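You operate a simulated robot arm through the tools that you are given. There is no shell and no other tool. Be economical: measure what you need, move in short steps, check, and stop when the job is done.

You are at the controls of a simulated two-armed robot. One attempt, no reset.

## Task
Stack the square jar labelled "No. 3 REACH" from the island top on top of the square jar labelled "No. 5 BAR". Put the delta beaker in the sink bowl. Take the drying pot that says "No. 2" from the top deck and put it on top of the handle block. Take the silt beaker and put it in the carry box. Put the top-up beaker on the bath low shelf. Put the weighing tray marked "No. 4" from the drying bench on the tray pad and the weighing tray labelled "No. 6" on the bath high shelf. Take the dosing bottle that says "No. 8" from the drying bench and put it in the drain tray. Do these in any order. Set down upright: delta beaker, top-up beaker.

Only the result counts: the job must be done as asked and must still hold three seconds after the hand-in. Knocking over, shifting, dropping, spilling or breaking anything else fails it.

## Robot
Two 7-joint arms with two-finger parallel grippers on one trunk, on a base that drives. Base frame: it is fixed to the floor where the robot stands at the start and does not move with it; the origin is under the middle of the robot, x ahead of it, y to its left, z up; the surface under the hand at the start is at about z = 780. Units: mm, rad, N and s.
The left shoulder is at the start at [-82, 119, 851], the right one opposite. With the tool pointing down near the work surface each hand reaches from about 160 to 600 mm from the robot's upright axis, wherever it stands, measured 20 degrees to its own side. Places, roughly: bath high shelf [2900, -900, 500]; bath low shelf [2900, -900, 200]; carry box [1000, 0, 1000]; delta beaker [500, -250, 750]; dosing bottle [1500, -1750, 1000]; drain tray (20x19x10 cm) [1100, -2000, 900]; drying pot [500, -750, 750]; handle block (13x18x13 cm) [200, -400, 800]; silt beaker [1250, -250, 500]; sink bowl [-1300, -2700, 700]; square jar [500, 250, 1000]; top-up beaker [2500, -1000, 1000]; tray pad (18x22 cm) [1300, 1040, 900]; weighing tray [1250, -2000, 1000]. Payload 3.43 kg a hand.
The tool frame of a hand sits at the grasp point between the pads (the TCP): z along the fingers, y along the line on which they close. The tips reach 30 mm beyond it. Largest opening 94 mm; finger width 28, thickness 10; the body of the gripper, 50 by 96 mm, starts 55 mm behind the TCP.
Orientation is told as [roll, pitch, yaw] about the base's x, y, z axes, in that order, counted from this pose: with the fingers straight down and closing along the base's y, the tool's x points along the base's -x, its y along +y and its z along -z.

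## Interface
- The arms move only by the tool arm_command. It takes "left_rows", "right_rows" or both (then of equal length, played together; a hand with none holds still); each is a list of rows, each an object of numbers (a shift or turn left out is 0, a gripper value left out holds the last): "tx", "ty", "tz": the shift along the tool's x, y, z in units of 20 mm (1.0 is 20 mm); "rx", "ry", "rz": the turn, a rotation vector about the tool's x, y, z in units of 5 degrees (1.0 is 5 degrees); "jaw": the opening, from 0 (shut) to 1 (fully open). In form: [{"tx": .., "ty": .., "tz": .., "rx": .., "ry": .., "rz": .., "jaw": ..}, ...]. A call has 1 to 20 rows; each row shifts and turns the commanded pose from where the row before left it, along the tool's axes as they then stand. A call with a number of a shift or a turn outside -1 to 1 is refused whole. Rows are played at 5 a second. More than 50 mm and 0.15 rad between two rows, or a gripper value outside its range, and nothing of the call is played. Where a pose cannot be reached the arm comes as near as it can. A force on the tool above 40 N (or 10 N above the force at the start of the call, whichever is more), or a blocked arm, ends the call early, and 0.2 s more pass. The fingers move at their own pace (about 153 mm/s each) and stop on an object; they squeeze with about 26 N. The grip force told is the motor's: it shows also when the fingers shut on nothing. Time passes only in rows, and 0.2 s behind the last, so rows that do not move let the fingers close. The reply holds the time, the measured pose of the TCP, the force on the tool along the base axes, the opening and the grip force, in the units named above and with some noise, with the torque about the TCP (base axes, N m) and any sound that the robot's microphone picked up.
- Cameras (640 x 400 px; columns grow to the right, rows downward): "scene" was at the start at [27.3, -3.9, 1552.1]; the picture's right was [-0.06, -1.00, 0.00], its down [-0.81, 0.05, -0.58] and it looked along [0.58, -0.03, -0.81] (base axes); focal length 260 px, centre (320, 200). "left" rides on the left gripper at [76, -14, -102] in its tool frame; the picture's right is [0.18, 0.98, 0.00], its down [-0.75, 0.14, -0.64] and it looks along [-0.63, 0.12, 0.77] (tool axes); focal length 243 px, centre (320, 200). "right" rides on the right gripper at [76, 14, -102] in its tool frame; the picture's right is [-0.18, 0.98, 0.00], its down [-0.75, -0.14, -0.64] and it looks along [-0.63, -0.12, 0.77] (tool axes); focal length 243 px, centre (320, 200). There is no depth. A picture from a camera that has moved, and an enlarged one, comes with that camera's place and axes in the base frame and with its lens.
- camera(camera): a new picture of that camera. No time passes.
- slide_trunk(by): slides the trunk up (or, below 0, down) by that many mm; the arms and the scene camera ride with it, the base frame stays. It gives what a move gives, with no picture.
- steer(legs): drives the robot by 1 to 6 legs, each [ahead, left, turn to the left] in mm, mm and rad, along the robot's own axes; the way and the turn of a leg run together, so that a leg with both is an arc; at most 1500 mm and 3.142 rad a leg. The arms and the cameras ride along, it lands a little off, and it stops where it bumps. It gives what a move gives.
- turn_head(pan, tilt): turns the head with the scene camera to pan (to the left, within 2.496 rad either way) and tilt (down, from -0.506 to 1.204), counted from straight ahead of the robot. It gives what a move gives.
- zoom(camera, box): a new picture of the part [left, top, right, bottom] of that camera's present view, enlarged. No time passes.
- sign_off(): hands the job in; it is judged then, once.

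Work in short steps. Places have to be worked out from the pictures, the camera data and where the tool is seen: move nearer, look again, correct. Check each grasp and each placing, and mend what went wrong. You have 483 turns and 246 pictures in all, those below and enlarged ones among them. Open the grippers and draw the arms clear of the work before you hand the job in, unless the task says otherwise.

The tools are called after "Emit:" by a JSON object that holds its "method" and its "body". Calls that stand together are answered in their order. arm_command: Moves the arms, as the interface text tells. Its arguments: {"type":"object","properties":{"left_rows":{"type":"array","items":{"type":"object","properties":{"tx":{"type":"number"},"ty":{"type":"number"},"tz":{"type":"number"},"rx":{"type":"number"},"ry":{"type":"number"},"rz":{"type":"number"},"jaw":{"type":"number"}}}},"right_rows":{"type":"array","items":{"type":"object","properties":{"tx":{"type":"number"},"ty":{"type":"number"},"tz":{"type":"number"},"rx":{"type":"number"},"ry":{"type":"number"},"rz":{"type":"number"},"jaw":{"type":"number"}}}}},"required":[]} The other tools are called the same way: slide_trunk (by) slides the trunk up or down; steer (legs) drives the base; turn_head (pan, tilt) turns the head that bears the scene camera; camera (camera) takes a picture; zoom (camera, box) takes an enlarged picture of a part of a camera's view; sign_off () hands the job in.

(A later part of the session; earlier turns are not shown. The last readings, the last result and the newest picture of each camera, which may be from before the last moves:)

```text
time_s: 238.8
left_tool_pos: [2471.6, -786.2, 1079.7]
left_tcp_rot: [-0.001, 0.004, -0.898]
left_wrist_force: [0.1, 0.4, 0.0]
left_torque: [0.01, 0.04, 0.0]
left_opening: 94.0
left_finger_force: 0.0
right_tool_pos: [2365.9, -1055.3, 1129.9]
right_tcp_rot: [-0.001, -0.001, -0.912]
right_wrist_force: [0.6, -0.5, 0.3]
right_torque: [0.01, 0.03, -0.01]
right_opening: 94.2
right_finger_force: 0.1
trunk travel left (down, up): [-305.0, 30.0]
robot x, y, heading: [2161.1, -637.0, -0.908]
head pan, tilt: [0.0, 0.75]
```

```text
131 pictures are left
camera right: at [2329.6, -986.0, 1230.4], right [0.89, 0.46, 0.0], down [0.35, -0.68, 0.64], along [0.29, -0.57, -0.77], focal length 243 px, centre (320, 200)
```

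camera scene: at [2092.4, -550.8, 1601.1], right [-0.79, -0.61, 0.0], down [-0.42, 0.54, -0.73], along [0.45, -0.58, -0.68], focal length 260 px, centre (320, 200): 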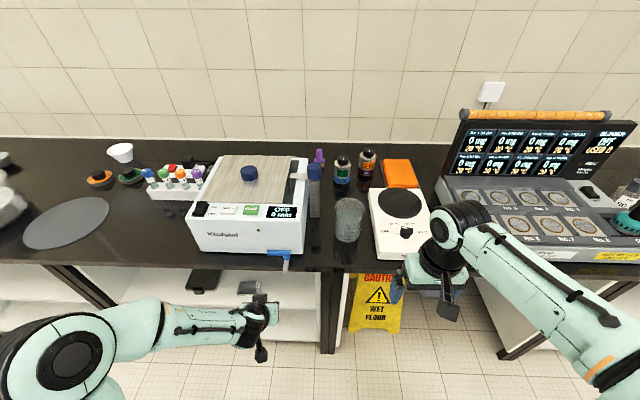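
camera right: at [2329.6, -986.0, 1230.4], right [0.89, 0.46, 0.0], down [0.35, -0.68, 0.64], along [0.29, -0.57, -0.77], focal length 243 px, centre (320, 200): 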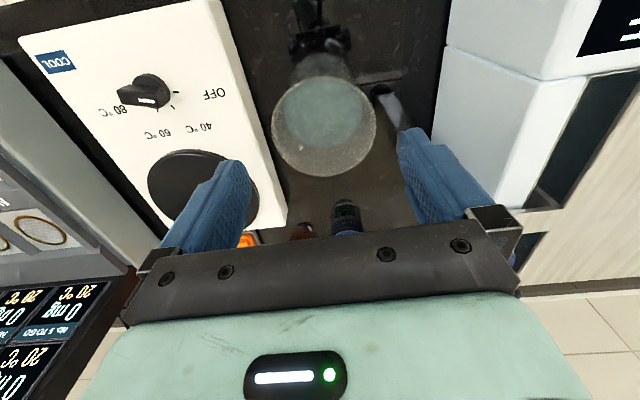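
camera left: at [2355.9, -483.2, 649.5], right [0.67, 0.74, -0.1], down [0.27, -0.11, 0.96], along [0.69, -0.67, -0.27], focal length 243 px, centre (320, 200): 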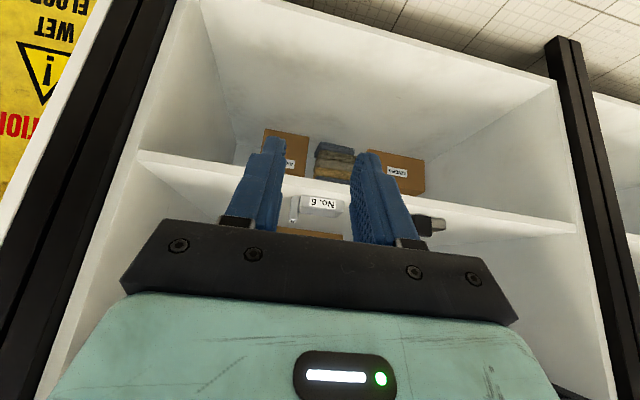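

Rim ≈95 mm is wider than the jaw, but the lower body is ≈80–84, so I grasp it low from the front with the hand pitched 60°. Beaker centre ≈(2374,-1067). Back the base 110 mm, pitch the right hand, and lower in front of the beaker.

Emit:
{"method": "steer", "body": {"legs": [[-110, 0, 0]]}}

Emit:
{"method": "arm_command", "body": {"right_rows": [{"ry": -1}, {"ry": -1}, {"ry": -1}, {"ry": -1}, {"ry": -1}, {"ry": -1}, {"ry": -1}, {"ry": -1}, {"ry": -1}, {"ry": -1}, {"ry": -1}, {"ry": -1}]}}

Emit:
{"method": "camera", "body": {"camera": "right"}}

```text
time_s: 240.0
left_tool_pos: [2405.0, -700.5, 1078.8]
left_tcp_rot: [-0.001, 0.005, -0.896]
left_wrist_force: [0.9, -0.5, -0.5]
left_torque: [-0.03, -0.01, 0.02]
left_opening: 93.7
left_finger_force: 0.1
right_tool_pos: [2297.3, -968.4, 1130.4]
right_tcp_rot: [0.002, 0.0, -0.911]
right_wrist_force: [-0.6, 0.0, 0.6]
right_torque: [0.01, 0.01, -0.02]
right_opening: 94.2
right_finger_force: 0.0
trunk travel left (down, up): [-305.0, 30.0]
robot x, y, heading: [2097.1, -549.7, -0.912]
head pan, tilt: [0.0, 0.75]
```

```text
time_s: 242.6
left_tool_pos: [2405.0, -699.7, 1078.6]
left_tcp_rot: [0.0, 0.006, -0.896]
left_wrist_force: [-0.4, 0.2, 0.6]
left_torque: [0.02, -0.01, 0.01]
left_opening: 94.2
left_finger_force: 0.1
right_tool_pos: [2297.2, -967.1, 1129.7]
right_tcp_rot: [0.004, -1.049, -0.914]
right_wrist_force: [-0.2, -0.8, -0.1]
right_torque: [0.0, 0.02, 0.01]
right_opening: 94.0
right_finger_force: 0.1
trunk travel left (down, up): [-305.0, 30.0]
robot x, y, heading: [2094.2, -549.1, -0.911]
head pan, tilt: [0.0, 0.75]
```

```text
130 pictures are left
camera right: at [2231.0, -859.3, 1112.9], right [0.83, 0.53, 0.16], down [-0.22, 0.05, 0.97], along [0.51, -0.85, 0.16], focal length 243 px, centre (320, 200)
```

right: 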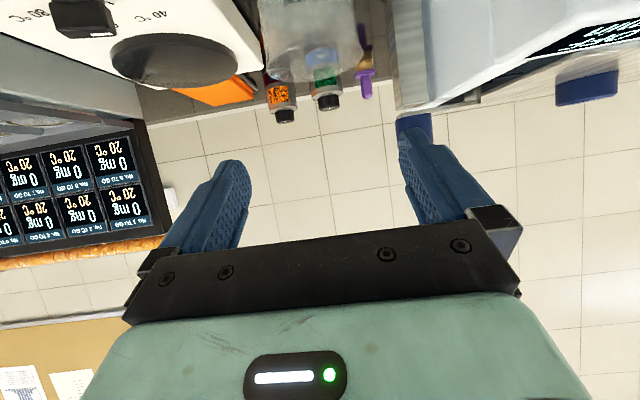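

Pitch works. Lower 130 mm and look.

Emit:
{"method": "arm_command", "body": {"right_rows": [{"tx": 0.87, "tz": 0.5}, {"tx": 0.87, "tz": 0.5}, {"tx": 0.87, "tz": 0.5}, {"tx": 0.87, "tz": 0.5}, {"tx": 0.87, "tz": 0.5}, {"tx": 0.87, "tz": 0.5}, {"tx": 0.87, "tz": 0.5}]}}

Emit:
{"method": "camera", "body": {"camera": "right"}}

Emit:
{"method": "camera", "body": {"camera": "scene"}}

```text
time_s: 244.2
left_tool_pos: [2405.1, -700.7, 1078.7]
left_tcp_rot: [-0.001, 0.005, -0.897]
left_wrist_force: [-0.2, -0.7, 0.4]
left_torque: [-0.05, 0.01, 0.0]
left_opening: 94.0
left_finger_force: 0.1
right_tool_pos: [2298.0, -968.3, 988.8]
right_tcp_rot: [0.002, -1.049, -0.915]
right_wrist_force: [0.2, -0.2, 0.6]
right_torque: [-0.01, 0.03, 0.01]
right_opening: 93.9
right_finger_force: 0.1
trunk travel left (down, up): [-305.0, 30.0]
robot x, y, heading: [2095.8, -552.5, -0.912]
head pan, tilt: [0.0, 0.75]
```

```text
129 pictures are left
camera right: at [2231.3, -858.9, 972.7], right [0.83, 0.53, 0.16], down [-0.22, 0.05, 0.97], along [0.51, -0.85, 0.16], focal length 243 px, centre (320, 200)
```

right: 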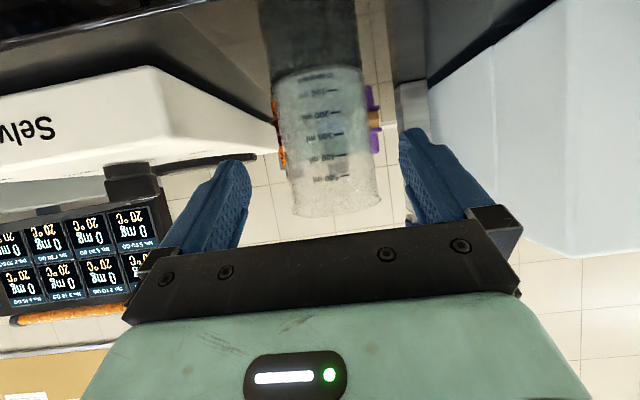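

```text
128 pictures are left
camera scene: at [2116.6, -581.9, 1601.1], right [-0.79, -0.61, 0.0], down [-0.42, 0.54, -0.73], along [0.45, -0.58, -0.68], focal length 260 px, centre (320, 200)
```

scene: 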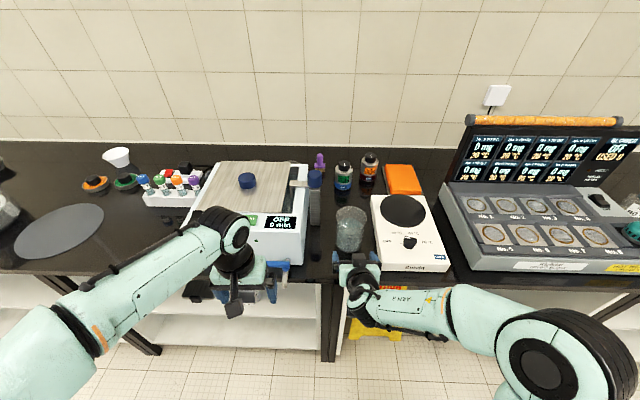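

Excellent view. Zoom to measure the beaker's diameter precisely against the fingers.

Emit:
{"method": "zoom", "body": {"camera": "right", "box": [240, 50, 420, 230]}}

```text
2.22 times, centred on (330, 140) of right
camera zoom: at [2231.3, -858.9, 972.7], right [0.83, 0.53, 0.16], down [-0.22, 0.05, 0.97], along [0.51, -0.85, 0.16], focal length 539 px, centre (298, 333)
```

zoom: 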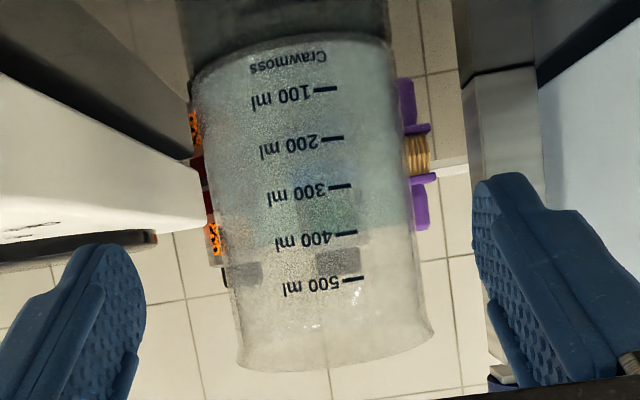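

≈88–90 mm body, ~400 ml of liquid; jaws give ~2–3 mm each side. Lateral alignment is good to ~1 mm. Lower to z≈950 and advance 75 mm.

Emit:
{"method": "arm_command", "body": {"right_rows": [{"tx": 0.85, "tz": 0.49}, {"tx": 0.85, "tz": 0.49}, {"tx": -0.45, "tz": 0.78, "ty": -0.05}, {"tx": -0.45, "tz": 0.78}, {"tx": -0.45, "tz": 0.78}, {"tx": -0.45, "tz": 0.78}]}}

Emit:
{"method": "camera", "body": {"camera": "right"}}

```text
time_s: 245.6
left_tool_pos: [2404.4, -700.3, 1078.0]
left_tcp_rot: [0.001, 0.005, -0.897]
left_wrist_force: [0.3, -0.4, 1.2]
left_torque: [-0.01, 0.02, -0.01]
left_opening: 94.2
left_finger_force: 0.1
right_tool_pos: [2341.2, -1025.7, 950.8]
right_tcp_rot: [0.002, -1.046, -0.911]
right_wrist_force: [-0.2, -0.2, -0.4]
right_torque: [0.02, -0.01, -0.02]
right_opening: 94.2
right_finger_force: 0.1
trunk travel left (down, up): [-305.0, 30.0]
robot x, y, heading: [2091.8, -551.0, -0.916]
head pan, tilt: [0.0, 0.75]
```

```text
126 pictures are left
camera right: at [2274.5, -917.2, 933.3], right [0.83, 0.53, 0.16], down [-0.22, 0.05, 0.97], along [0.51, -0.85, 0.16], focal length 243 px, centre (320, 200)
```

right: 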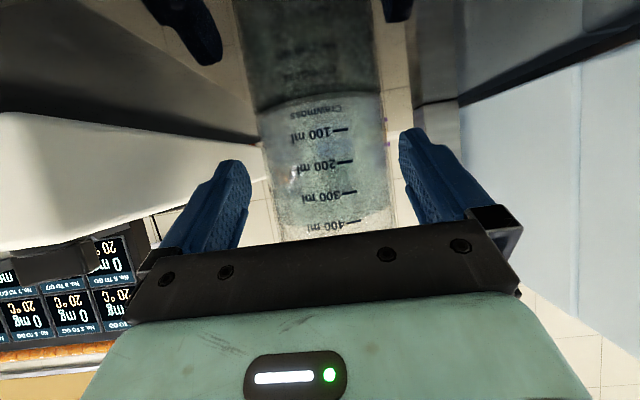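

Alignment good. Advance the last 34 mm gently.

Emit:
{"method": "arm_command", "body": {"right_rows": [{"tx": -0.21, "tz": 0.37, "ty": 0.05}, {"tx": -0.21, "tz": 0.37}, {"tx": -0.21, "tz": 0.37}, {"tx": -0.21, "tz": 0.37}]}}

Emit:
{"method": "camera", "body": {"camera": "right"}}

```text
time_s: 246.6
left_tool_pos: [2404.6, -700.7, 1077.7]
left_tcp_rot: [0.0, 0.005, -0.896]
left_wrist_force: [0.0, 0.4, 0.2]
left_torque: [-0.01, 0.01, 0.0]
left_opening: 93.9
left_finger_force: 0.1
right_tool_pos: [2363.2, -1052.0, 949.2]
right_tcp_rot: [0.001, -1.047, -0.913]
right_wrist_force: [0.5, -0.7, -0.2]
right_torque: [-0.01, 0.0, -0.01]
right_opening: 94.2
right_finger_force: 0.1
trunk travel left (down, up): [-305.0, 30.0]
robot x, y, heading: [2095.6, -552.5, -0.909]
head pan, tilt: [0.0, 0.75]
```

```text
125 pictures are left
camera right: at [2296.4, -943.4, 932.9], right [0.83, 0.53, 0.16], down [-0.22, 0.05, 0.97], along [0.51, -0.85, 0.16], focal length 243 px, centre (320, 200)
```

right: 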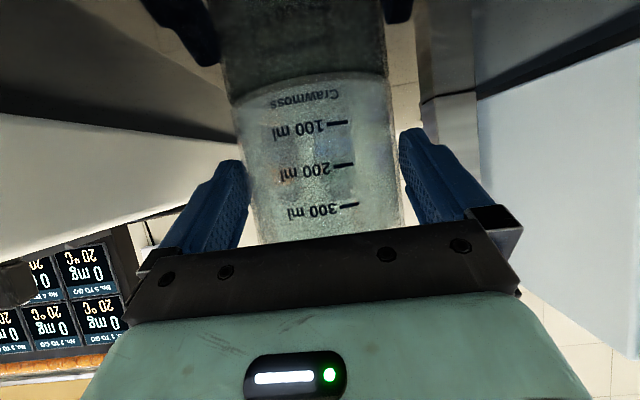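

Fingers straddle the beaker, no contact force. Close gently and let it settle.

Emit:
{"method": "arm_command", "body": {"right_rows": [{"jaw": 0.7}, {"jaw": 0.5}, {"jaw": 0}, {"jaw": 0}, {"jaw": 0}]}}

Emit:
{"method": "arm_command", "body": {"right_rows": [{"tx": -0.26, "tz": -0.15}, {"tx": -0.43, "tz": -0.25}]}}

Emit:
{"method": "camera", "body": {"camera": "right"}}

```text
time_s: 247.8
left_tool_pos: [2403.7, -700.2, 1079.0]
left_tcp_rot: [0.001, 0.007, -0.896]
left_wrist_force: [0.1, -0.4, -0.5]
left_torque: [0.02, 0.01, 0.01]
left_opening: 94.1
left_finger_force: 0.1
right_tool_pos: [2362.9, -1052.2, 949.6]
right_tcp_rot: [0.003, -1.047, -0.91]
right_wrist_force: [2.1, -0.1, 0.0]
right_torque: [-0.12, 0.08, 0.09]
right_opening: 88.2
right_finger_force: 25.9
trunk travel left (down, up): [-305.0, 30.0]
robot x, y, heading: [2093.8, -553.1, -0.906]
head pan, tilt: [0.0, 0.75]
```

```text
time_s: 248.4
left_tool_pos: [2404.4, -700.9, 1079.4]
left_tcp_rot: [0.0, 0.006, -0.896]
left_wrist_force: [0.5, 1.4, 0.8]
left_torque: [0.0, -0.03, -0.02]
left_opening: 93.7
left_finger_force: 0.1
right_tool_pos: [2362.0, -1052.1, 965.3]
right_tcp_rot: [0.003, -1.046, -0.914]
right_wrist_force: [0.5, 0.5, -4.8]
right_torque: [0.05, 0.06, 0.01]
right_opening: 88.3
right_finger_force: 26.3
trunk travel left (down, up): [-305.0, 30.0]
robot x, y, heading: [2095.6, -550.5, -0.908]
head pan, tilt: [0.0, 0.75]
```

```text
124 pictures are left
camera right: at [2296.0, -942.7, 948.7], right [0.83, 0.53, 0.16], down [-0.22, 0.05, 0.97], along [0.51, -0.85, 0.16], focal length 243 px, centre (320, 200)
```

right: 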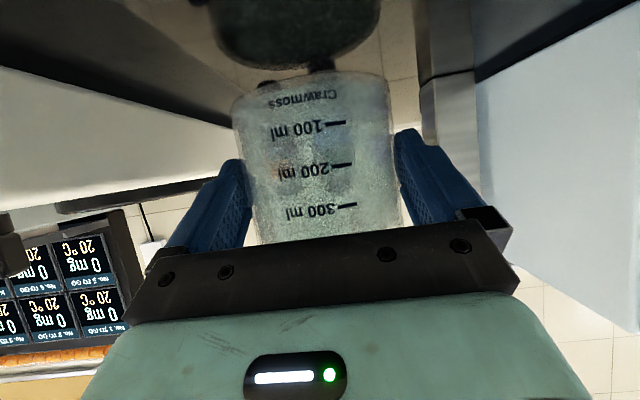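

Beaker held (≈4.8 N), level. Raise a bit more, back away from the bench, then lower the trunk.

Emit:
{"method": "arm_command", "body": {"right_rows": [{"tx": -0.87, "tz": -0.5}, {"tx": -0.43, "tz": -0.25}]}}

Emit:
{"method": "steer", "body": {"legs": [[-250, 0, 0], [0, 330, 0]]}}

Emit:
{"method": "slide_trunk", "body": {"by": -300}}

Emit:
{"method": "camera", "body": {"camera": "scene"}}

```text
time_s: 249.0
left_tool_pos: [2404.5, -700.5, 1078.3]
left_tcp_rot: [0.0, 0.006, -0.897]
left_wrist_force: [-0.6, 0.2, -0.2]
left_torque: [0.0, 0.03, 0.02]
left_opening: 94.0
left_finger_force: 0.0
right_tool_pos: [2362.8, -1052.8, 995.0]
right_tcp_rot: [0.001, -1.047, -0.914]
right_wrist_force: [0.5, -0.1, -4.4]
right_torque: [0.05, 0.03, 0.01]
right_opening: 88.7
right_finger_force: 26.3
trunk travel left (down, up): [-305.0, 30.0]
robot x, y, heading: [2092.3, -554.7, -0.91]
head pan, tilt: [0.0, 0.75]
```

```text
time_s: 253.9
left_tool_pos: [2511.9, -302.6, 1078.4]
left_tcp_rot: [0.0, 0.007, -0.9]
left_wrist_force: [0.1, 0.4, 0.0]
left_torque: [0.0, -0.01, 0.01]
left_opening: 94.0
left_finger_force: 0.1
right_tool_pos: [2469.2, -654.9, 995.2]
right_tcp_rot: [0.001, -1.049, -0.916]
right_wrist_force: [0.0, -0.6, -4.1]
right_torque: [0.08, 0.05, 0.04]
right_opening: 88.3
right_finger_force: 26.0
trunk travel left (down, up): [-305.0, 30.0]
robot x, y, heading: [2198.4, -153.5, -0.915]
head pan, tilt: [0.0, 0.75]
```

```text
time_s: 256.9
left_tool_pos: [2510.5, -302.6, 778.9]
left_tcp_rot: [0.001, 0.005, -0.9]
left_wrist_force: [-0.1, 0.5, -0.3]
left_torque: [0.04, -0.01, 0.01]
left_opening: 94.0
left_finger_force: 0.1
right_tool_pos: [2468.3, -654.6, 696.6]
right_tcp_rot: [0.002, -1.047, -0.917]
right_wrist_force: [-0.3, -0.5, -4.1]
right_torque: [0.09, 0.05, 0.0]
right_opening: 88.2
right_finger_force: 25.7
trunk travel left (down, up): [-5.0, 330.0]
robot x, y, heading: [2200.9, -155.3, -0.914]
head pan, tilt: [0.0, 0.75]
```

```text
123 pictures are left
camera scene: at [2254.2, -222.4, 1293.9], right [-0.79, -0.61, 0.0], down [-0.42, 0.54, -0.73], along [0.45, -0.58, -0.68], focal length 260 px, centre (320, 200)
```

scene: 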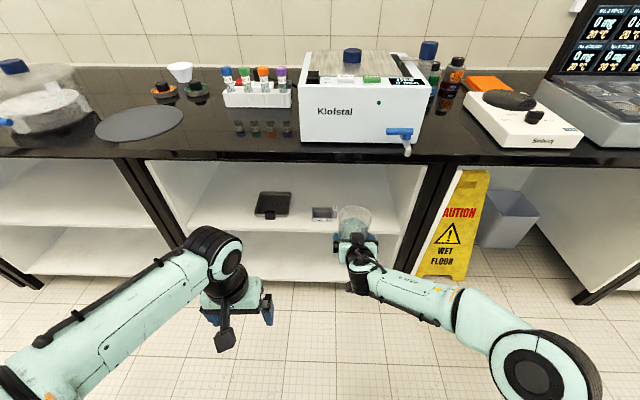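

Lower the arm 390 mm in front of the low shelf.

Emit:
{"method": "arm_command", "body": {"right_rows": [{"tx": 0.87, "tz": 0.5}, {"tx": 0.87, "tz": 0.5}, {"tx": 0.87, "tz": 0.5}, {"tx": 0.87, "tz": 0.5}, {"tx": 0.87, "tz": 0.5}, {"tx": 0.87, "tz": 0.5}, {"tx": 0.87, "tz": 0.5}, {"tx": 0.87, "tz": 0.5}, {"tx": 0.87, "tz": 0.5}, {"tx": 0.87, "tz": 0.5}, {"tx": 0.87, "tz": 0.5}, {"tx": 0.87, "tz": 0.5}, {"tx": 0.87, "tz": 0.5}, {"tx": 0.87, "tz": 0.5}, {"tx": 0.87, "tz": 0.5}, {"tx": 0.87, "tz": 0.5}, {"tx": 0.87, "tz": 0.5}, {"tx": 0.87, "tz": 0.5}]}}

Emit:
{"method": "camera", "body": {"camera": "right"}}

Emit:
{"method": "camera", "body": {"camera": "scene"}}

```text
time_s: 260.7
left_tool_pos: [2511.4, -302.8, 779.1]
left_tcp_rot: [0.0, 0.006, -0.901]
left_wrist_force: [0.5, 0.0, 0.4]
left_torque: [0.03, 0.0, -0.03]
left_opening: 93.9
left_finger_force: 0.0
right_tool_pos: [2477.5, -677.5, 427.2]
right_tcp_rot: [-0.001, -1.043, -0.917]
right_wrist_force: [0.2, 0.1, -5.8]
right_torque: [0.07, 0.07, 0.0]
right_opening: 88.5
right_finger_force: 26.2
right hand out of reach, approached as far as the arm can: row 14, 15, 16, 17, 18
trunk travel left (down, up): [-5.0, 330.0]
robot x, y, heading: [2200.6, -154.8, -0.916]
head pan, tilt: [0.0, 0.75]
```

```text
122 pictures are left
camera right: at [2411.5, -567.5, 410.5], right [0.84, 0.52, 0.16], down [-0.22, 0.05, 0.97], along [0.5, -0.85, 0.16], focal length 243 px, centre (320, 200)
```

right: 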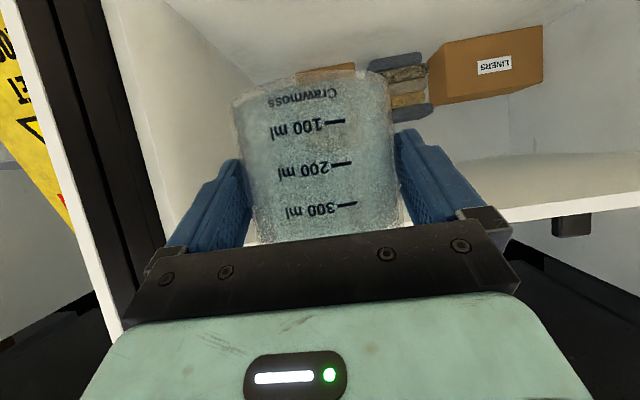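

```text
121 pictures are left
camera scene: at [2254.3, -222.4, 1293.9], right [-0.79, -0.61, 0.0], down [-0.42, 0.54, -0.73], along [0.45, -0.58, -0.68], focal length 260 px, centre (320, 200)
```

scene: 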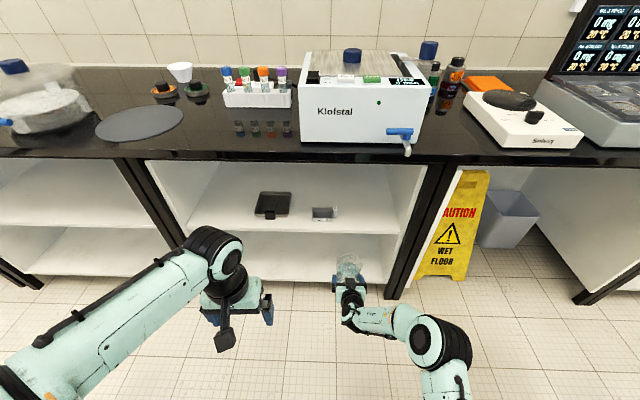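

The arm saturates at z≈427 out there. Draw the hand back 120 mm toward the robot and try lowering again.

Emit:
{"method": "arm_command", "body": {"right_rows": [{"tx": 0.5, "tz": -0.87}, {"tx": 0.5, "tz": -0.87}, {"tx": 0.5, "tz": -0.87}, {"tx": 0.5, "tz": -0.87}, {"tx": 0.5, "tz": -0.87}, {"tx": 0.5, "tz": -0.87}, {"tx": 0.87, "tz": 0.5}, {"tx": 0.87, "tz": 0.5}, {"tx": 0.87, "tz": 0.5}, {"tx": 0.87, "tz": 0.5}]}}

```text
time_s: 262.9
left_tool_pos: [2512.2, -302.8, 778.8]
left_tcp_rot: [0.0, 0.006, -0.901]
left_wrist_force: [0.4, -0.1, 0.3]
left_torque: [-0.03, -0.01, 0.01]
left_opening: 94.1
left_finger_force: 0.1
right_tool_pos: [2476.7, -676.8, 426.9]
right_tcp_rot: [-0.002, -1.044, -0.916]
right_wrist_force: [-0.6, 0.8, -4.6]
right_torque: [0.08, 0.05, -0.02]
right_opening: 88.3
right_finger_force: 26.0
right hand out of reach, approached as far as the arm can: row 1, 2, 3, 4, 5, 6, 7, 8, 9, 10
trunk travel left (down, up): [-5.0, 330.0]
robot x, y, heading: [2203.1, -156.0, -0.915]
head pan, tilt: [0.0, 0.75]
```

Blocked by a joint limit. Probe: raise 60 mm, push forward 80, then lower.

Emit:
{"method": "arm_command", "body": {"right_rows": [{"tx": -0.87, "tz": -0.5}, {"tx": -0.87, "tz": -0.5}, {"tx": -0.87, "tz": -0.5}, {"tx": 0.5, "tz": -0.87}, {"tx": 0.5, "tz": -0.87}, {"tx": 0.5, "tz": -0.87}, {"tx": 0.5, "tz": -0.87}, {"tx": 0.5, "tz": -0.87}]}}

Emit:
{"method": "turn_head", "body": {"pan": -0.7, "tilt": 1.1}}

Emit:
{"method": "camera", "body": {"camera": "scene"}}

```text
time_s: 264.7
left_tool_pos: [2511.5, -302.6, 778.3]
left_tcp_rot: [0.001, 0.005, -0.901]
left_wrist_force: [1.1, -0.3, 0.7]
left_torque: [-0.02, 0.01, 0.0]
left_opening: 94.1
left_finger_force: 0.1
right_tool_pos: [2416.1, -596.7, 488.0]
right_tcp_rot: [0.001, -1.047, -0.915]
right_wrist_force: [0.4, 0.4, -4.9]
right_torque: [0.07, 0.07, 0.03]
right_opening: 88.2
right_finger_force: 25.8
trunk travel left (down, up): [-5.0, 330.0]
robot x, y, heading: [2204.4, -154.6, -0.914]
head pan, tilt: [0.0, 0.75]
```

```text
time_s: 265.7
left_tool_pos: [2510.7, -302.4, 778.6]
left_tcp_rot: [0.002, 0.006, -0.902]
left_wrist_force: [-0.2, 1.0, -0.5]
left_torque: [-0.01, 0.03, -0.06]
left_opening: 94.1
left_finger_force: 0.1
right_tool_pos: [2414.6, -597.7, 487.1]
right_tcp_rot: [0.002, -1.045, -0.918]
right_wrist_force: [-0.1, 0.5, -4.2]
right_torque: [0.07, 0.04, 0.01]
right_opening: 88.0
right_finger_force: 25.6
trunk travel left (down, up): [-5.0, 330.0]
robot x, y, heading: [2201.1, -155.0, -0.909]
head pan, tilt: [-0.7, 1.1]
```

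```text
120 pictures are left
camera scene: at [2200.9, -220.0, 1268.2], right [-1.0, 0.04, 0.0], down [0.04, 0.89, -0.45], along [-0.02, -0.45, -0.89], focal length 260 px, centre (320, 200)
```

scene: 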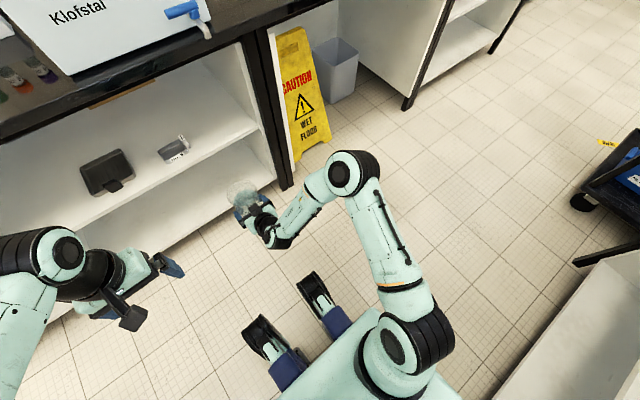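

Now try lowering from this nearer position.

Emit:
{"method": "arm_command", "body": {"right_rows": [{"tx": 0.87, "tz": 0.5}, {"tx": 0.87, "tz": 0.5}, {"tx": 0.87, "tz": 0.5}, {"tx": 0.87, "tz": 0.5}, {"tx": 0.87, "tz": 0.5}, {"tx": 0.87, "tz": 0.5}, {"tx": 0.87, "tz": 0.5}, {"tx": 0.87, "tz": 0.5}]}}

```text
time_s: 267.5
left_tool_pos: [2511.0, -303.5, 778.1]
left_tcp_rot: [0.002, 0.004, -0.899]
left_wrist_force: [-0.5, 0.2, 0.1]
left_torque: [-0.03, 0.0, 0.03]
left_opening: 94.3
left_finger_force: 0.1
right_tool_pos: [2415.4, -597.6, 487.2]
right_tcp_rot: [0.001, -1.044, -0.918]
right_wrist_force: [0.8, 0.7, -4.1]
right_torque: [0.11, 0.01, 0.0]
right_opening: 88.2
right_finger_force: 26.2
right hand out of reach, approached as far as the arm can: row 1, 2, 3, 4, 5, 6, 7, 8
trunk travel left (down, up): [-5.0, 330.0]
robot x, y, heading: [2199.1, -156.8, -0.909]
head pan, tilt: [-0.7, 1.1]
```

The wrist limit relaxes with extension (487 at 478 mm, 427 at 580 mm). So back the base off 80 mm and extend the arm to ~730 mm forward before lowering.

Emit:
{"method": "steer", "body": {"legs": [[-80, 0, 0]]}}

Emit:
{"method": "arm_command", "body": {"right_rows": [{"tx": -0.5, "tz": 0.87}, {"tx": -0.5, "tz": 0.87}, {"tx": -0.5, "tz": 0.87}, {"tx": -0.5, "tz": 0.87}, {"tx": -0.5, "tz": 0.87}, {"tx": -0.5, "tz": 0.87}, {"tx": -0.5, "tz": 0.87}, {"tx": -0.5, "tz": 0.87}, {"tx": -0.5, "tz": 0.87}, {"tx": -0.5, "tz": 0.87}, {"tx": -0.5, "tz": 0.87}, {"tx": -0.5, "tz": 0.87}, {"tx": -0.5, "tz": 0.87}]}}

Emit:
{"method": "arm_command", "body": {"right_rows": [{"tx": 0.87, "tz": 0.5}, {"tx": 0.87, "tz": 0.5}, {"tx": 0.87, "tz": 0.5}, {"tx": 0.87, "tz": 0.5}, {"tx": 0.87, "tz": 0.5}, {"tx": 0.87, "tz": 0.5}, {"tx": 0.87, "tz": 0.5}, {"tx": 0.87, "tz": 0.5}, {"tx": 0.87, "tz": 0.5}]}}

```text
time_s: 268.6
left_tool_pos: [2461.4, -239.5, 778.0]
left_tcp_rot: [0.0, 0.006, -0.901]
left_wrist_force: [-1.2, -0.4, 0.1]
left_torque: [0.01, 0.06, -0.03]
left_opening: 94.1
left_finger_force: 0.0
right_tool_pos: [2366.0, -535.0, 487.2]
right_tcp_rot: [0.001, -1.047, -0.915]
right_wrist_force: [0.2, -0.2, -3.9]
right_torque: [0.09, 0.03, 0.01]
right_opening: 88.4
right_finger_force: 26.0
trunk travel left (down, up): [-5.0, 330.0]
robot x, y, heading: [2150.1, -88.4, -0.918]
head pan, tilt: [-0.7, 1.1]
```

```text
time_s: 271.4
left_tool_pos: [2463.2, -238.8, 777.2]
left_tcp_rot: [0.0, 0.004, -0.901]
left_wrist_force: [0.4, 0.5, 1.4]
left_torque: [-0.01, 0.03, 0.02]
left_opening: 94.1
left_finger_force: 0.1
right_tool_pos: [2510.2, -722.1, 486.4]
right_tcp_rot: [0.003, -1.044, -0.916]
right_wrist_force: [0.5, 0.5, -5.4]
right_torque: [0.08, 0.08, -0.02]
right_opening: 88.4
right_finger_force: 25.7
right hand out of reach, approached as far as the arm can: row 12, 13
trunk travel left (down, up): [-5.0, 330.0]
robot x, y, heading: [2155.5, -87.8, -0.907]
head pan, tilt: [-0.7, 1.1]
```

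```text
time_s: 273.4
left_tool_pos: [2462.8, -240.8, 778.3]
left_tcp_rot: [0.001, 0.007, -0.9]
left_wrist_force: [0.2, 0.3, 0.7]
left_torque: [0.03, -0.03, 0.0]
left_opening: 93.7
left_finger_force: 0.0
right_tool_pos: [2464.1, -706.7, 355.8]
right_tcp_rot: [0.003, -1.045, -0.92]
right_wrist_force: [0.1, 0.1, -3.7]
right_torque: [0.08, 0.07, -0.01]
right_opening: 88.4
right_finger_force: 25.9
right hand out of reach, approached as far as the arm can: row 1, 2, 3, 4, 5, 6, 7, 8, 9
trunk travel left (down, up): [-5.0, 330.0]
robot x, y, heading: [2152.9, -89.8, -0.914]
head pan, tilt: [-0.7, 1.1]
```

τ=60° cannot get low enough (wrist limit), so I must regrasp the beaker with only 30° pitch, gripping higher (≈85 mm up). I go back to the bench spot: raise the hand first.

Emit:
{"method": "arm_command", "body": {"right_rows": [{"tx": -0.87, "tz": -0.5}, {"tx": -0.87, "tz": -0.5}, {"tx": -0.87, "tz": -0.5}, {"tx": -0.87, "tz": -0.5}, {"tx": -0.87, "tz": -0.5}, {"tx": -0.87, "tz": -0.5}, {"tx": -0.87, "tz": -0.5}, {"tx": -0.87, "tz": -0.5}, {"tx": -0.87, "tz": -0.5}, {"tx": -0.87, "tz": -0.5}, {"tx": -0.87, "tz": -0.5}, {"tx": -0.87, "tz": -0.5}, {"tx": -0.87, "tz": -0.5}, {"tx": -0.87, "tz": -0.5}, {"tx": 0.5, "tz": -0.87}, {"tx": 0.5, "tz": -0.87}, {"tx": 0.5, "tz": -0.87}, {"tx": 0.5, "tz": -0.87}, {"tx": 0.5, "tz": -0.87}]}}

Emit:
{"method": "slide_trunk", "body": {"by": 330}}

```text
time_s: 277.4
left_tool_pos: [2462.5, -240.1, 778.8]
left_tcp_rot: [-0.001, 0.004, -0.901]
left_wrist_force: [0.3, 0.8, -0.2]
left_torque: [-0.01, 0.03, 0.02]
left_opening: 93.7
left_finger_force: 0.1
right_tool_pos: [2463.3, -683.0, 620.7]
right_tcp_rot: [0.004, -1.047, -0.918]
right_wrist_force: [-1.0, 0.9, -5.0]
right_torque: [0.06, 0.09, -0.01]
right_opening: 88.4
right_finger_force: 26.1
right hand out of reach, approached as far as the arm can: row 1, 2, 3, 4, 5, 6, 7, 8, 9, 11, 13, 15
trunk travel left (down, up): [-5.0, 330.0]
robot x, y, heading: [2148.8, -88.6, -0.914]
head pan, tilt: [-0.7, 1.1]
```

```text
time_s: 280.6
left_tool_pos: [2463.1, -238.5, 1107.7]
left_tcp_rot: [0.0, 0.005, -0.901]
left_wrist_force: [-0.1, 0.3, -0.5]
left_torque: [0.01, -0.02, -0.03]
left_opening: 94.0
left_finger_force: 0.1
right_tool_pos: [2461.9, -683.7, 951.7]
right_tcp_rot: [0.0, -1.047, -0.916]
right_wrist_force: [0.5, -0.1, -5.5]
right_torque: [0.11, 0.08, 0.01]
right_opening: 88.3
right_finger_force: 25.9
trunk travel left (down, up): [-335.0, 0.0]
robot x, y, heading: [2152.3, -91.9, -0.913]
head pan, tilt: [-0.7, 1.1]
```

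Raise to z≈1000, tuck in 100 mm, then drive back to the bench spot in two legs.

Emit:
{"method": "arm_command", "body": {"right_rows": [{"tx": -0.87, "tz": -0.5}, {"tx": -0.87, "tz": -0.5}, {"tx": -0.6, "tz": -0.35}, {"tx": 0.5, "tz": -0.87}, {"tx": 0.5, "tz": -0.87}, {"tx": 0.5, "tz": -0.87}, {"tx": 0.5, "tz": -0.87}, {"tx": 0.5, "tz": -0.87}]}}

Emit:
{"method": "steer", "body": {"legs": [[0, -305, 0.004], [250, 0, 0]]}}

Emit:
{"method": "camera", "body": {"camera": "right"}}

```text
time_s: 282.4
left_tool_pos: [2462.2, -239.9, 1108.8]
left_tcp_rot: [-0.001, 0.006, -0.901]
left_wrist_force: [-0.1, 0.2, 0.9]
left_torque: [0.03, 0.0, 0.02]
left_opening: 93.8
left_finger_force: 0.1
right_tool_pos: [2401.2, -604.1, 1007.6]
right_tcp_rot: [0.001, -1.048, -0.916]
right_wrist_force: [0.3, 0.1, -5.6]
right_torque: [0.1, 0.07, 0.0]
right_opening: 88.3
right_finger_force: 26.0
trunk travel left (down, up): [-335.0, 0.0]
robot x, y, heading: [2148.7, -86.2, -0.912]
head pan, tilt: [-0.7, 1.1]
```

```text
time_s: 287.1
left_tool_pos: [2379.3, -621.9, 1108.7]
left_tcp_rot: [0.002, 0.006, -0.896]
left_wrist_force: [0.8, 0.0, -0.6]
left_torque: [0.02, 0.03, 0.0]
left_opening: 93.8
left_finger_force: 0.0
right_tool_pos: [2318.5, -987.0, 1006.0]
right_tcp_rot: [0.002, -1.045, -0.911]
right_wrist_force: [0.3, -0.1, -4.4]
right_torque: [0.11, 0.05, 0.0]
right_opening: 88.4
right_finger_force: 26.0
trunk travel left (down, up): [-335.0, 0.0]
robot x, y, heading: [2065.4, -476.0, -0.906]
head pan, tilt: [-0.7, 1.1]
```

```text
119 pictures are left
camera right: at [2251.6, -877.5, 989.6], right [0.83, 0.53, 0.16], down [-0.22, 0.05, 0.97], along [0.51, -0.85, 0.16], focal length 243 px, centre (320, 200)
```

right: 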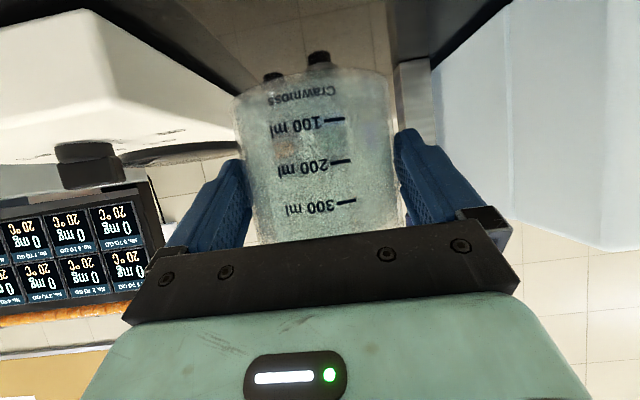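

Set it down slightly nearer the bench front: forward 33 mm, right 5 mm, then lower.

Emit:
{"method": "arm_command", "body": {"right_rows": [{"tx": -0.41, "tz": 0.72, "ty": -0.12}, {"tx": -0.41, "tz": 0.72, "ty": -0.12}, {"tx": 0.87, "tz": 0.5}, {"tx": 0.87, "tz": 0.5}, {"tx": 0.43, "tz": 0.25}, {"tx": 0.15, "tz": 0.09}]}}

Emit:
{"method": "arm_command", "body": {"right_rows": [{"tx": 0.09, "tz": 0.05}, {"tx": 0.09, "tz": 0.05}]}}

```text
time_s: 288.5
left_tool_pos: [2378.0, -622.8, 1108.9]
left_tcp_rot: [0.0, 0.006, -0.894]
left_wrist_force: [-1.4, -0.1, -0.1]
left_torque: [0.01, 0.03, 0.0]
left_opening: 93.9
left_finger_force: 0.0
right_tool_pos: [2334.9, -1017.4, 952.8]
right_tcp_rot: [0.0, -1.046, -0.907]
right_wrist_force: [-0.3, 0.3, -5.3]
right_torque: [0.1, 0.06, 0.0]
right_opening: 88.2
right_finger_force: 25.6
trunk travel left (down, up): [-335.0, 0.0]
robot x, y, heading: [2066.5, -472.9, -0.905]
head pan, tilt: [-0.7, 1.1]
```

```text
time_s: 289.1
left_tool_pos: [2377.8, -622.6, 1109.9]
left_tcp_rot: [-0.001, 0.005, -0.897]
left_wrist_force: [0.0, -0.3, 0.4]
left_torque: [0.01, 0.03, 0.01]
left_opening: 93.9
left_finger_force: 0.1
right_tool_pos: [2335.1, -1016.9, 952.1]
right_tcp_rot: [0.003, -1.052, -0.912]
right_wrist_force: [-1.0, 0.1, 5.0]
right_torque: [0.0, -0.43, 0.07]
right_opening: 88.2
right_finger_force: 25.7
trunk travel left (down, up): [-335.0, 0.0]
robot x, y, heading: [2069.5, -471.1, -0.907]
head pan, tilt: [-0.7, 1.1]
```

Contact (≈10 N on the bench). Open and back straight out horizontally.

Emit:
{"method": "arm_command", "body": {"right_rows": [{"jaw": 1}, {"jaw": 1}, {"jaw": 1}]}}

Emit:
{"method": "arm_command", "body": {"right_rows": [{"tx": 0.25, "tz": -0.43}, {"tx": 0.5, "tz": -0.87}, {"tx": 0.5, "tz": -0.87}, {"tx": 0.5, "tz": -0.87}, {"tx": 0.5, "tz": -0.87}, {"tx": 0.5, "tz": -0.87}]}}

Emit:
{"method": "camera", "body": {"camera": "right"}}

```text
time_s: 289.9
left_tool_pos: [2378.1, -623.7, 1108.9]
left_tcp_rot: [0.0, 0.004, -0.897]
left_wrist_force: [-0.4, 0.1, 1.3]
left_torque: [-0.01, -0.02, -0.03]
left_opening: 94.0
left_finger_force: 0.1
right_tool_pos: [2333.8, -1015.7, 949.5]
right_tcp_rot: [0.001, -1.046, -0.911]
right_wrist_force: [-0.5, 0.9, -0.5]
right_torque: [0.0, 0.0, 0.02]
right_opening: 93.9
right_finger_force: 0.0
trunk travel left (down, up): [-335.0, 0.0]
robot x, y, heading: [2066.6, -474.6, -0.909]
head pan, tilt: [-0.7, 1.1]
```

```text
time_s: 291.3
left_tool_pos: [2377.3, -623.0, 1107.9]
left_tcp_rot: [0.0, 0.003, -0.895]
left_wrist_force: [0.8, 0.6, 0.2]
left_torque: [0.0, -0.02, -0.03]
left_opening: 93.9
left_finger_force: 0.1
right_tool_pos: [2268.0, -928.8, 950.0]
right_tcp_rot: [0.001, -1.046, -0.91]
right_wrist_force: [-0.1, -0.2, -0.1]
right_torque: [0.03, 0.01, 0.0]
right_opening: 94.1
right_finger_force: 0.0
trunk travel left (down, up): [-335.0, 0.0]
robot x, y, heading: [2068.1, -479.1, -0.911]
head pan, tilt: [-0.7, 1.1]
```

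```text
118 pictures are left
camera right: at [2200.2, -819.4, 932.3], right [0.83, 0.53, 0.16], down [-0.22, 0.05, 0.97], along [0.51, -0.85, 0.16], focal length 243 px, centre (320, 200)
```

right: 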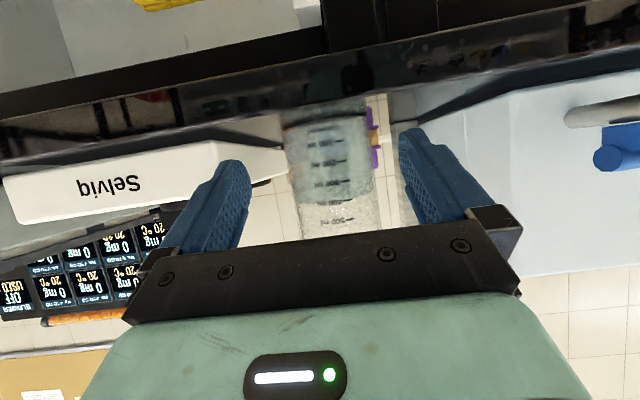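

Beaker stands upright at ≈(2345,-1031). Raise to z≈988, reduce pitch to 30°, and look.

Emit:
{"method": "arm_command", "body": {"right_rows": [{"tx": -0.87, "tz": -0.5}, {"tx": -0.78, "tz": -0.45}, {"ry": 1}, {"ry": 1}, {"ry": 1}, {"ry": 1}, {"ry": 1}, {"ry": 1}]}}

Emit:
{"method": "camera", "body": {"camera": "right"}}

```text
time_s: 293.1
left_tool_pos: [2378.1, -623.5, 1109.2]
left_tcp_rot: [0.0, 0.006, -0.895]
left_wrist_force: [0.2, 0.5, -0.6]
left_torque: [-0.05, 0.02, -0.01]
left_opening: 93.9
left_finger_force: 0.1
right_tool_pos: [2267.4, -928.4, 988.2]
right_tcp_rot: [0.001, -0.523, -0.91]
right_wrist_force: [0.2, 0.4, 0.5]
right_torque: [0.01, -0.03, 0.02]
right_opening: 93.9
right_finger_force: 0.0
trunk travel left (down, up): [-335.0, 0.0]
robot x, y, heading: [2068.1, -476.2, -0.907]
head pan, tilt: [-0.7, 1.1]
```

```text
117 pictures are left
camera right: at [2206.5, -827.8, 1036.3], right [0.87, 0.48, 0.09], down [0.09, -0.35, 0.93], along [0.48, -0.81, -0.35], focal length 243 px, centre (320, 200)
```

right: 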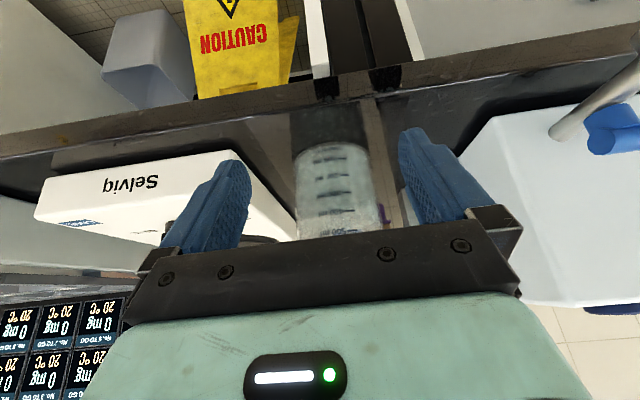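

Advance 85 mm horizontally and check.

Emit:
{"method": "arm_command", "body": {"right_rows": [{"tx": -0.736, "tz": 0.425, "ty": -0.02}, {"tx": -0.736, "tz": 0.425, "ty": -0.02}, {"tx": -0.736, "tz": 0.425, "ty": -0.02}, {"tx": -0.736, "tz": 0.425, "ty": -0.02}, {"tx": -0.736, "tz": 0.425}]}}

Emit:
{"method": "camera", "body": {"camera": "right"}}

```text
time_s: 294.3
left_tool_pos: [2378.2, -622.6, 1109.7]
left_tcp_rot: [0.0, 0.005, -0.895]
left_wrist_force: [-0.1, -0.6, -0.2]
left_torque: [0.0, -0.01, 0.01]
left_opening: 93.9
left_finger_force: 0.1
right_tool_pos: [2318.4, -996.2, 986.7]
right_tcp_rot: [0.001, -0.522, -0.911]
right_wrist_force: [-0.2, 0.3, 0.0]
right_torque: [0.02, 0.02, 0.02]
right_opening: 94.0
right_finger_force: 0.2
trunk travel left (down, up): [-335.0, 0.0]
robot x, y, heading: [2064.3, -473.2, -0.906]
head pan, tilt: [-0.7, 1.1]
```

```text
116 pictures are left
camera right: at [2257.4, -895.6, 1035.5], right [0.87, 0.48, 0.09], down [0.09, -0.35, 0.93], along [0.48, -0.81, -0.35], focal length 243 px, centre (320, 200)
```

right: 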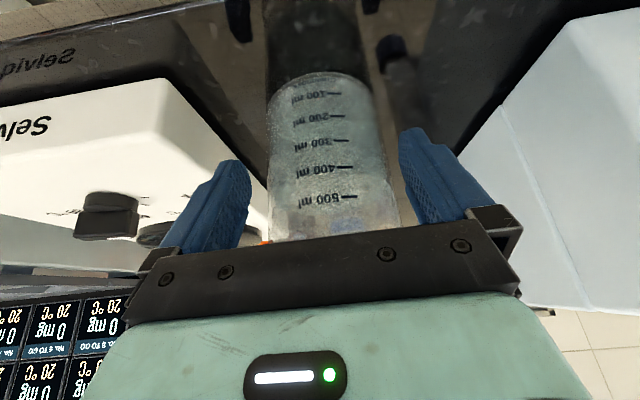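

Good; advance the remaining 30 mm slowly.

Emit:
{"method": "arm_command", "body": {"right_rows": [{"tx": -0.43, "tz": 0.25, "ty": 0.04}, {"tx": -0.43, "tz": 0.25}, {"tx": -0.43, "tz": 0.25}]}}

Emit:
{"method": "camera", "body": {"camera": "right"}}

```text
time_s: 295.1
left_tool_pos: [2377.7, -623.0, 1107.1]
left_tcp_rot: [0.0, 0.004, -0.896]
left_wrist_force: [-0.1, 0.2, -0.3]
left_torque: [-0.03, 0.02, 0.02]
left_opening: 94.0
left_finger_force: 0.1
right_tool_pos: [2335.9, -1020.2, 987.1]
right_tcp_rot: [0.0, -0.521, -0.909]
right_wrist_force: [-0.4, 0.1, 0.4]
right_torque: [-0.01, 0.02, 0.02]
right_opening: 93.8
right_finger_force: 0.0
trunk travel left (down, up): [-335.0, 0.0]
robot x, y, heading: [2063.4, -472.8, -0.904]
head pan, tilt: [-0.7, 1.1]
```

```text
115 pictures are left
camera right: at [2275.9, -918.7, 1035.6], right [0.87, 0.48, 0.09], down [0.09, -0.35, 0.93], along [0.48, -0.81, -0.35], focal length 243 px, centre (320, 200)
```

right: 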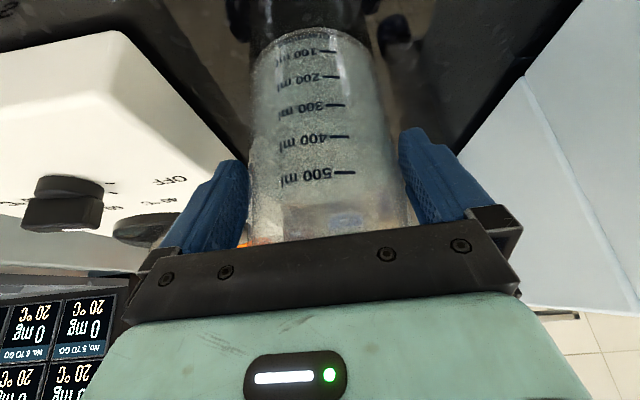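

Straddling without contact. Close and lift.

Emit:
{"method": "arm_command", "body": {"right_rows": [{"jaw": 0.7}, {"jaw": 0.5}, {"jaw": 0}, {"jaw": 0}, {"jaw": 0}]}}

Emit:
{"method": "arm_command", "body": {"right_rows": [{"tx": -0.15, "tz": -0.26}, {"tx": -0.5, "tz": -0.87}, {"tx": -0.5, "tz": -0.87}]}}

Emit:
{"method": "camera", "body": {"camera": "right"}}

```text
time_s: 296.3
left_tool_pos: [2378.0, -622.6, 1108.6]
left_tcp_rot: [0.0, 0.007, -0.896]
left_wrist_force: [-1.2, 0.5, 0.2]
left_torque: [0.02, 0.02, 0.0]
left_opening: 94.1
left_finger_force: 0.1
right_tool_pos: [2337.3, -1019.0, 987.8]
right_tcp_rot: [-0.001, -0.523, -0.909]
right_wrist_force: [1.7, -0.3, 1.3]
right_torque: [-0.01, 0.04, 0.03]
right_opening: 88.3
right_finger_force: 25.8
trunk travel left (down, up): [-335.0, 0.0]
robot x, y, heading: [2066.7, -472.9, -0.912]
head pan, tilt: [-0.7, 1.1]
```

```text
time_s: 297.1
left_tool_pos: [2377.3, -623.6, 1109.4]
left_tcp_rot: [0.0, 0.006, -0.895]
left_wrist_force: [0.4, -1.3, 1.1]
left_torque: [0.02, 0.03, -0.01]
left_opening: 93.9
left_finger_force: 0.1
right_tool_pos: [2336.5, -1019.0, 1033.0]
right_tcp_rot: [-0.001, -0.522, -0.91]
right_wrist_force: [-0.4, -0.2, -5.6]
right_torque: [0.1, 0.04, 0.03]
right_opening: 88.5
right_finger_force: 25.5
trunk travel left (down, up): [-335.0, 0.0]
robot x, y, heading: [2067.4, -476.2, -0.911]
head pan, tilt: [-0.7, 1.1]
```

```text
114 pictures are left
camera right: at [2276.4, -918.6, 1081.3], right [0.87, 0.48, 0.09], down [0.09, -0.35, 0.93], along [0.48, -0.81, -0.35], focal length 243 px, centre (320, 200)
```

right: 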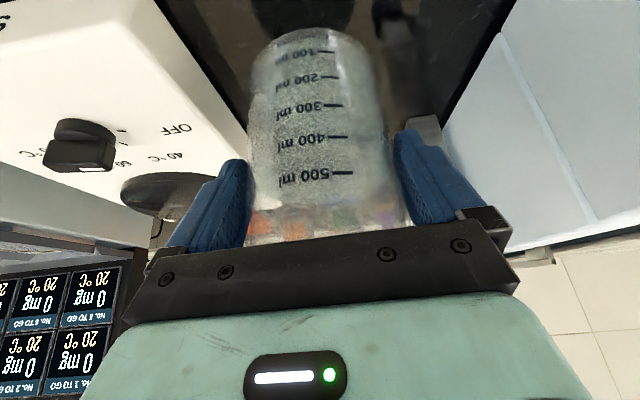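

Held and level. Back away 250, slide left 330, and lower the trunk.

Emit:
{"method": "steer", "body": {"legs": [[-250, 0, 0], [0, 330, 0]]}}

Emit:
{"method": "slide_trunk", "body": {"by": -330}}

Emit:
{"method": "arm_command", "body": {"right_rows": [{"tx": 0.5, "tz": 0.87}, {"tx": 0.5, "tz": 0.87}, {"tx": 0.5, "tz": 0.87}, {"tx": 0.5, "tz": 0.87}, {"tx": 0.5, "tz": 0.87}, {"tx": 0.5, "tz": 0.87}, {"tx": 0.5, "tz": 0.87}, {"tx": 0.5, "tz": 0.87}, {"tx": 0.5, "tz": 0.87}, {"tx": 0.5, "tz": 0.87}, {"tx": 0.5, "tz": 0.87}, {"tx": 0.5, "tz": 0.87}, {"tx": 0.5, "tz": 0.87}, {"tx": 0.5, "tz": 0.87}, {"tx": 0.5, "tz": 0.87}, {"tx": 0.5, "tz": 0.87}, {"tx": 0.5, "tz": 0.87}]}}

Emit:
{"method": "turn_head", "body": {"pan": -0.1, "tilt": 0.8}}

Emit:
{"method": "camera", "body": {"camera": "scene"}}

Emit:
{"method": "camera", "body": {"camera": "right"}}

```text
time_s: 302.0
left_tool_pos: [2482.8, -225.7, 1109.5]
left_tcp_rot: [-0.001, 0.006, -0.894]
left_wrist_force: [-0.2, 0.1, 0.8]
left_torque: [0.02, 0.02, -0.01]
left_opening: 94.1
left_finger_force: 0.1
right_tool_pos: [2443.4, -622.7, 1032.1]
right_tcp_rot: [-0.001, -0.52, -0.908]
right_wrist_force: [-0.1, -0.8, -4.5]
right_torque: [0.06, 0.05, -0.01]
right_opening: 88.6
right_finger_force: 25.6
trunk travel left (down, up): [-335.0, 0.0]
robot x, y, heading: [2173.9, -77.6, -0.909]
head pan, tilt: [-0.7, 1.1]
```

```text
time_s: 305.2
left_tool_pos: [2481.9, -226.4, 778.0]
left_tcp_rot: [-0.001, 0.005, -0.895]
left_wrist_force: [0.3, 0.1, -0.6]
left_torque: [0.02, 0.03, 0.01]
left_opening: 93.9
left_finger_force: 0.0
right_tool_pos: [2443.2, -622.8, 702.3]
right_tcp_rot: [0.001, -0.522, -0.909]
right_wrist_force: [0.5, 0.0, -4.9]
right_torque: [0.11, 0.05, 0.02]
right_opening: 88.3
right_finger_force: 26.1
trunk travel left (down, up): [-5.0, 330.0]
robot x, y, heading: [2168.0, -76.6, -0.903]
head pan, tilt: [-0.7, 1.1]
```

```text
time_s: 308.9
left_tool_pos: [2482.3, -225.7, 779.0]
left_tcp_rot: [0.001, 0.005, -0.893]
left_wrist_force: [0.0, -0.4, -0.7]
left_torque: [-0.01, 0.02, 0.0]
left_opening: 94.0
left_finger_force: 0.1
right_tool_pos: [2442.0, -622.8, 361.8]
right_tcp_rot: [0.0, -0.523, -0.908]
right_wrist_force: [-0.7, -0.1, -4.4]
right_torque: [0.05, 0.05, -0.01]
right_opening: 88.6
right_finger_force: 26.2
trunk travel left (down, up): [-5.0, 330.0]
robot x, y, heading: [2170.8, -80.5, -0.908]
head pan, tilt: [-0.7, 1.1]
```

```text
time_s: 309.9
left_tool_pos: [2482.0, -225.9, 778.2]
left_tcp_rot: [-0.001, 0.006, -0.893]
left_wrist_force: [0.8, -0.2, -0.8]
left_torque: [0.01, -0.01, 0.03]
left_opening: 93.9
left_finger_force: 0.1
right_tool_pos: [2443.8, -622.8, 361.6]
right_tcp_rot: [-0.001, -0.521, -0.91]
right_wrist_force: [-0.5, -0.5, -4.9]
right_torque: [0.08, 0.09, 0.0]
right_opening: 88.6
right_finger_force: 25.9
trunk travel left (down, up): [-5.0, 330.0]
robot x, y, heading: [2171.2, -75.9, -0.904]
head pan, tilt: [-0.099, 0.799]
```

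```text
113 pictures are left
camera scene: at [2216.4, -149.9, 1289.8], right [-0.84, -0.54, 0.0], down [-0.38, 0.61, -0.7], along [0.37, -0.59, -0.72], focal length 260 px, centre (320, 200)
```

scene: 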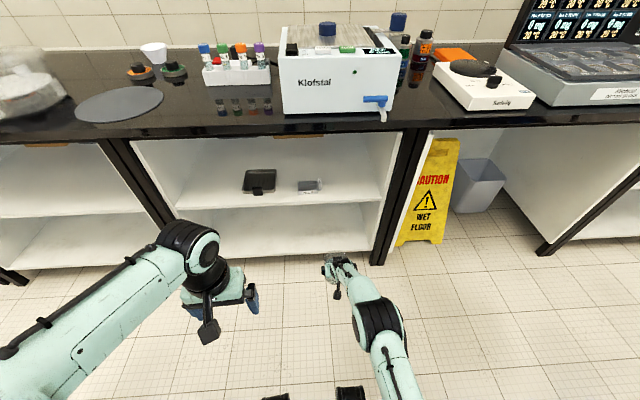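

```text
112 pictures are left
camera right: at [2381.6, -521.4, 410.1], right [0.87, 0.48, 0.09], down [0.09, -0.35, 0.93], along [0.48, -0.81, -0.35], focal length 243 px, centre (320, 200)
```

right: 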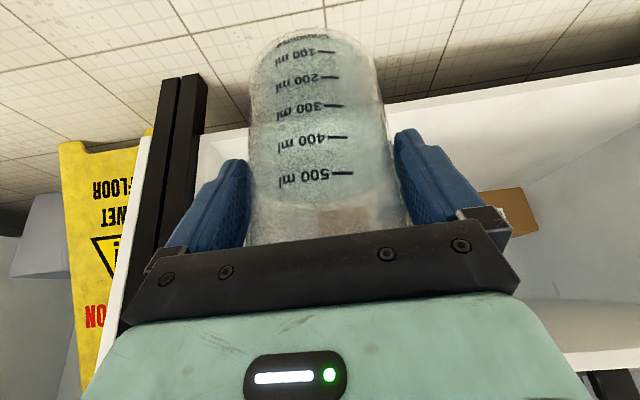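

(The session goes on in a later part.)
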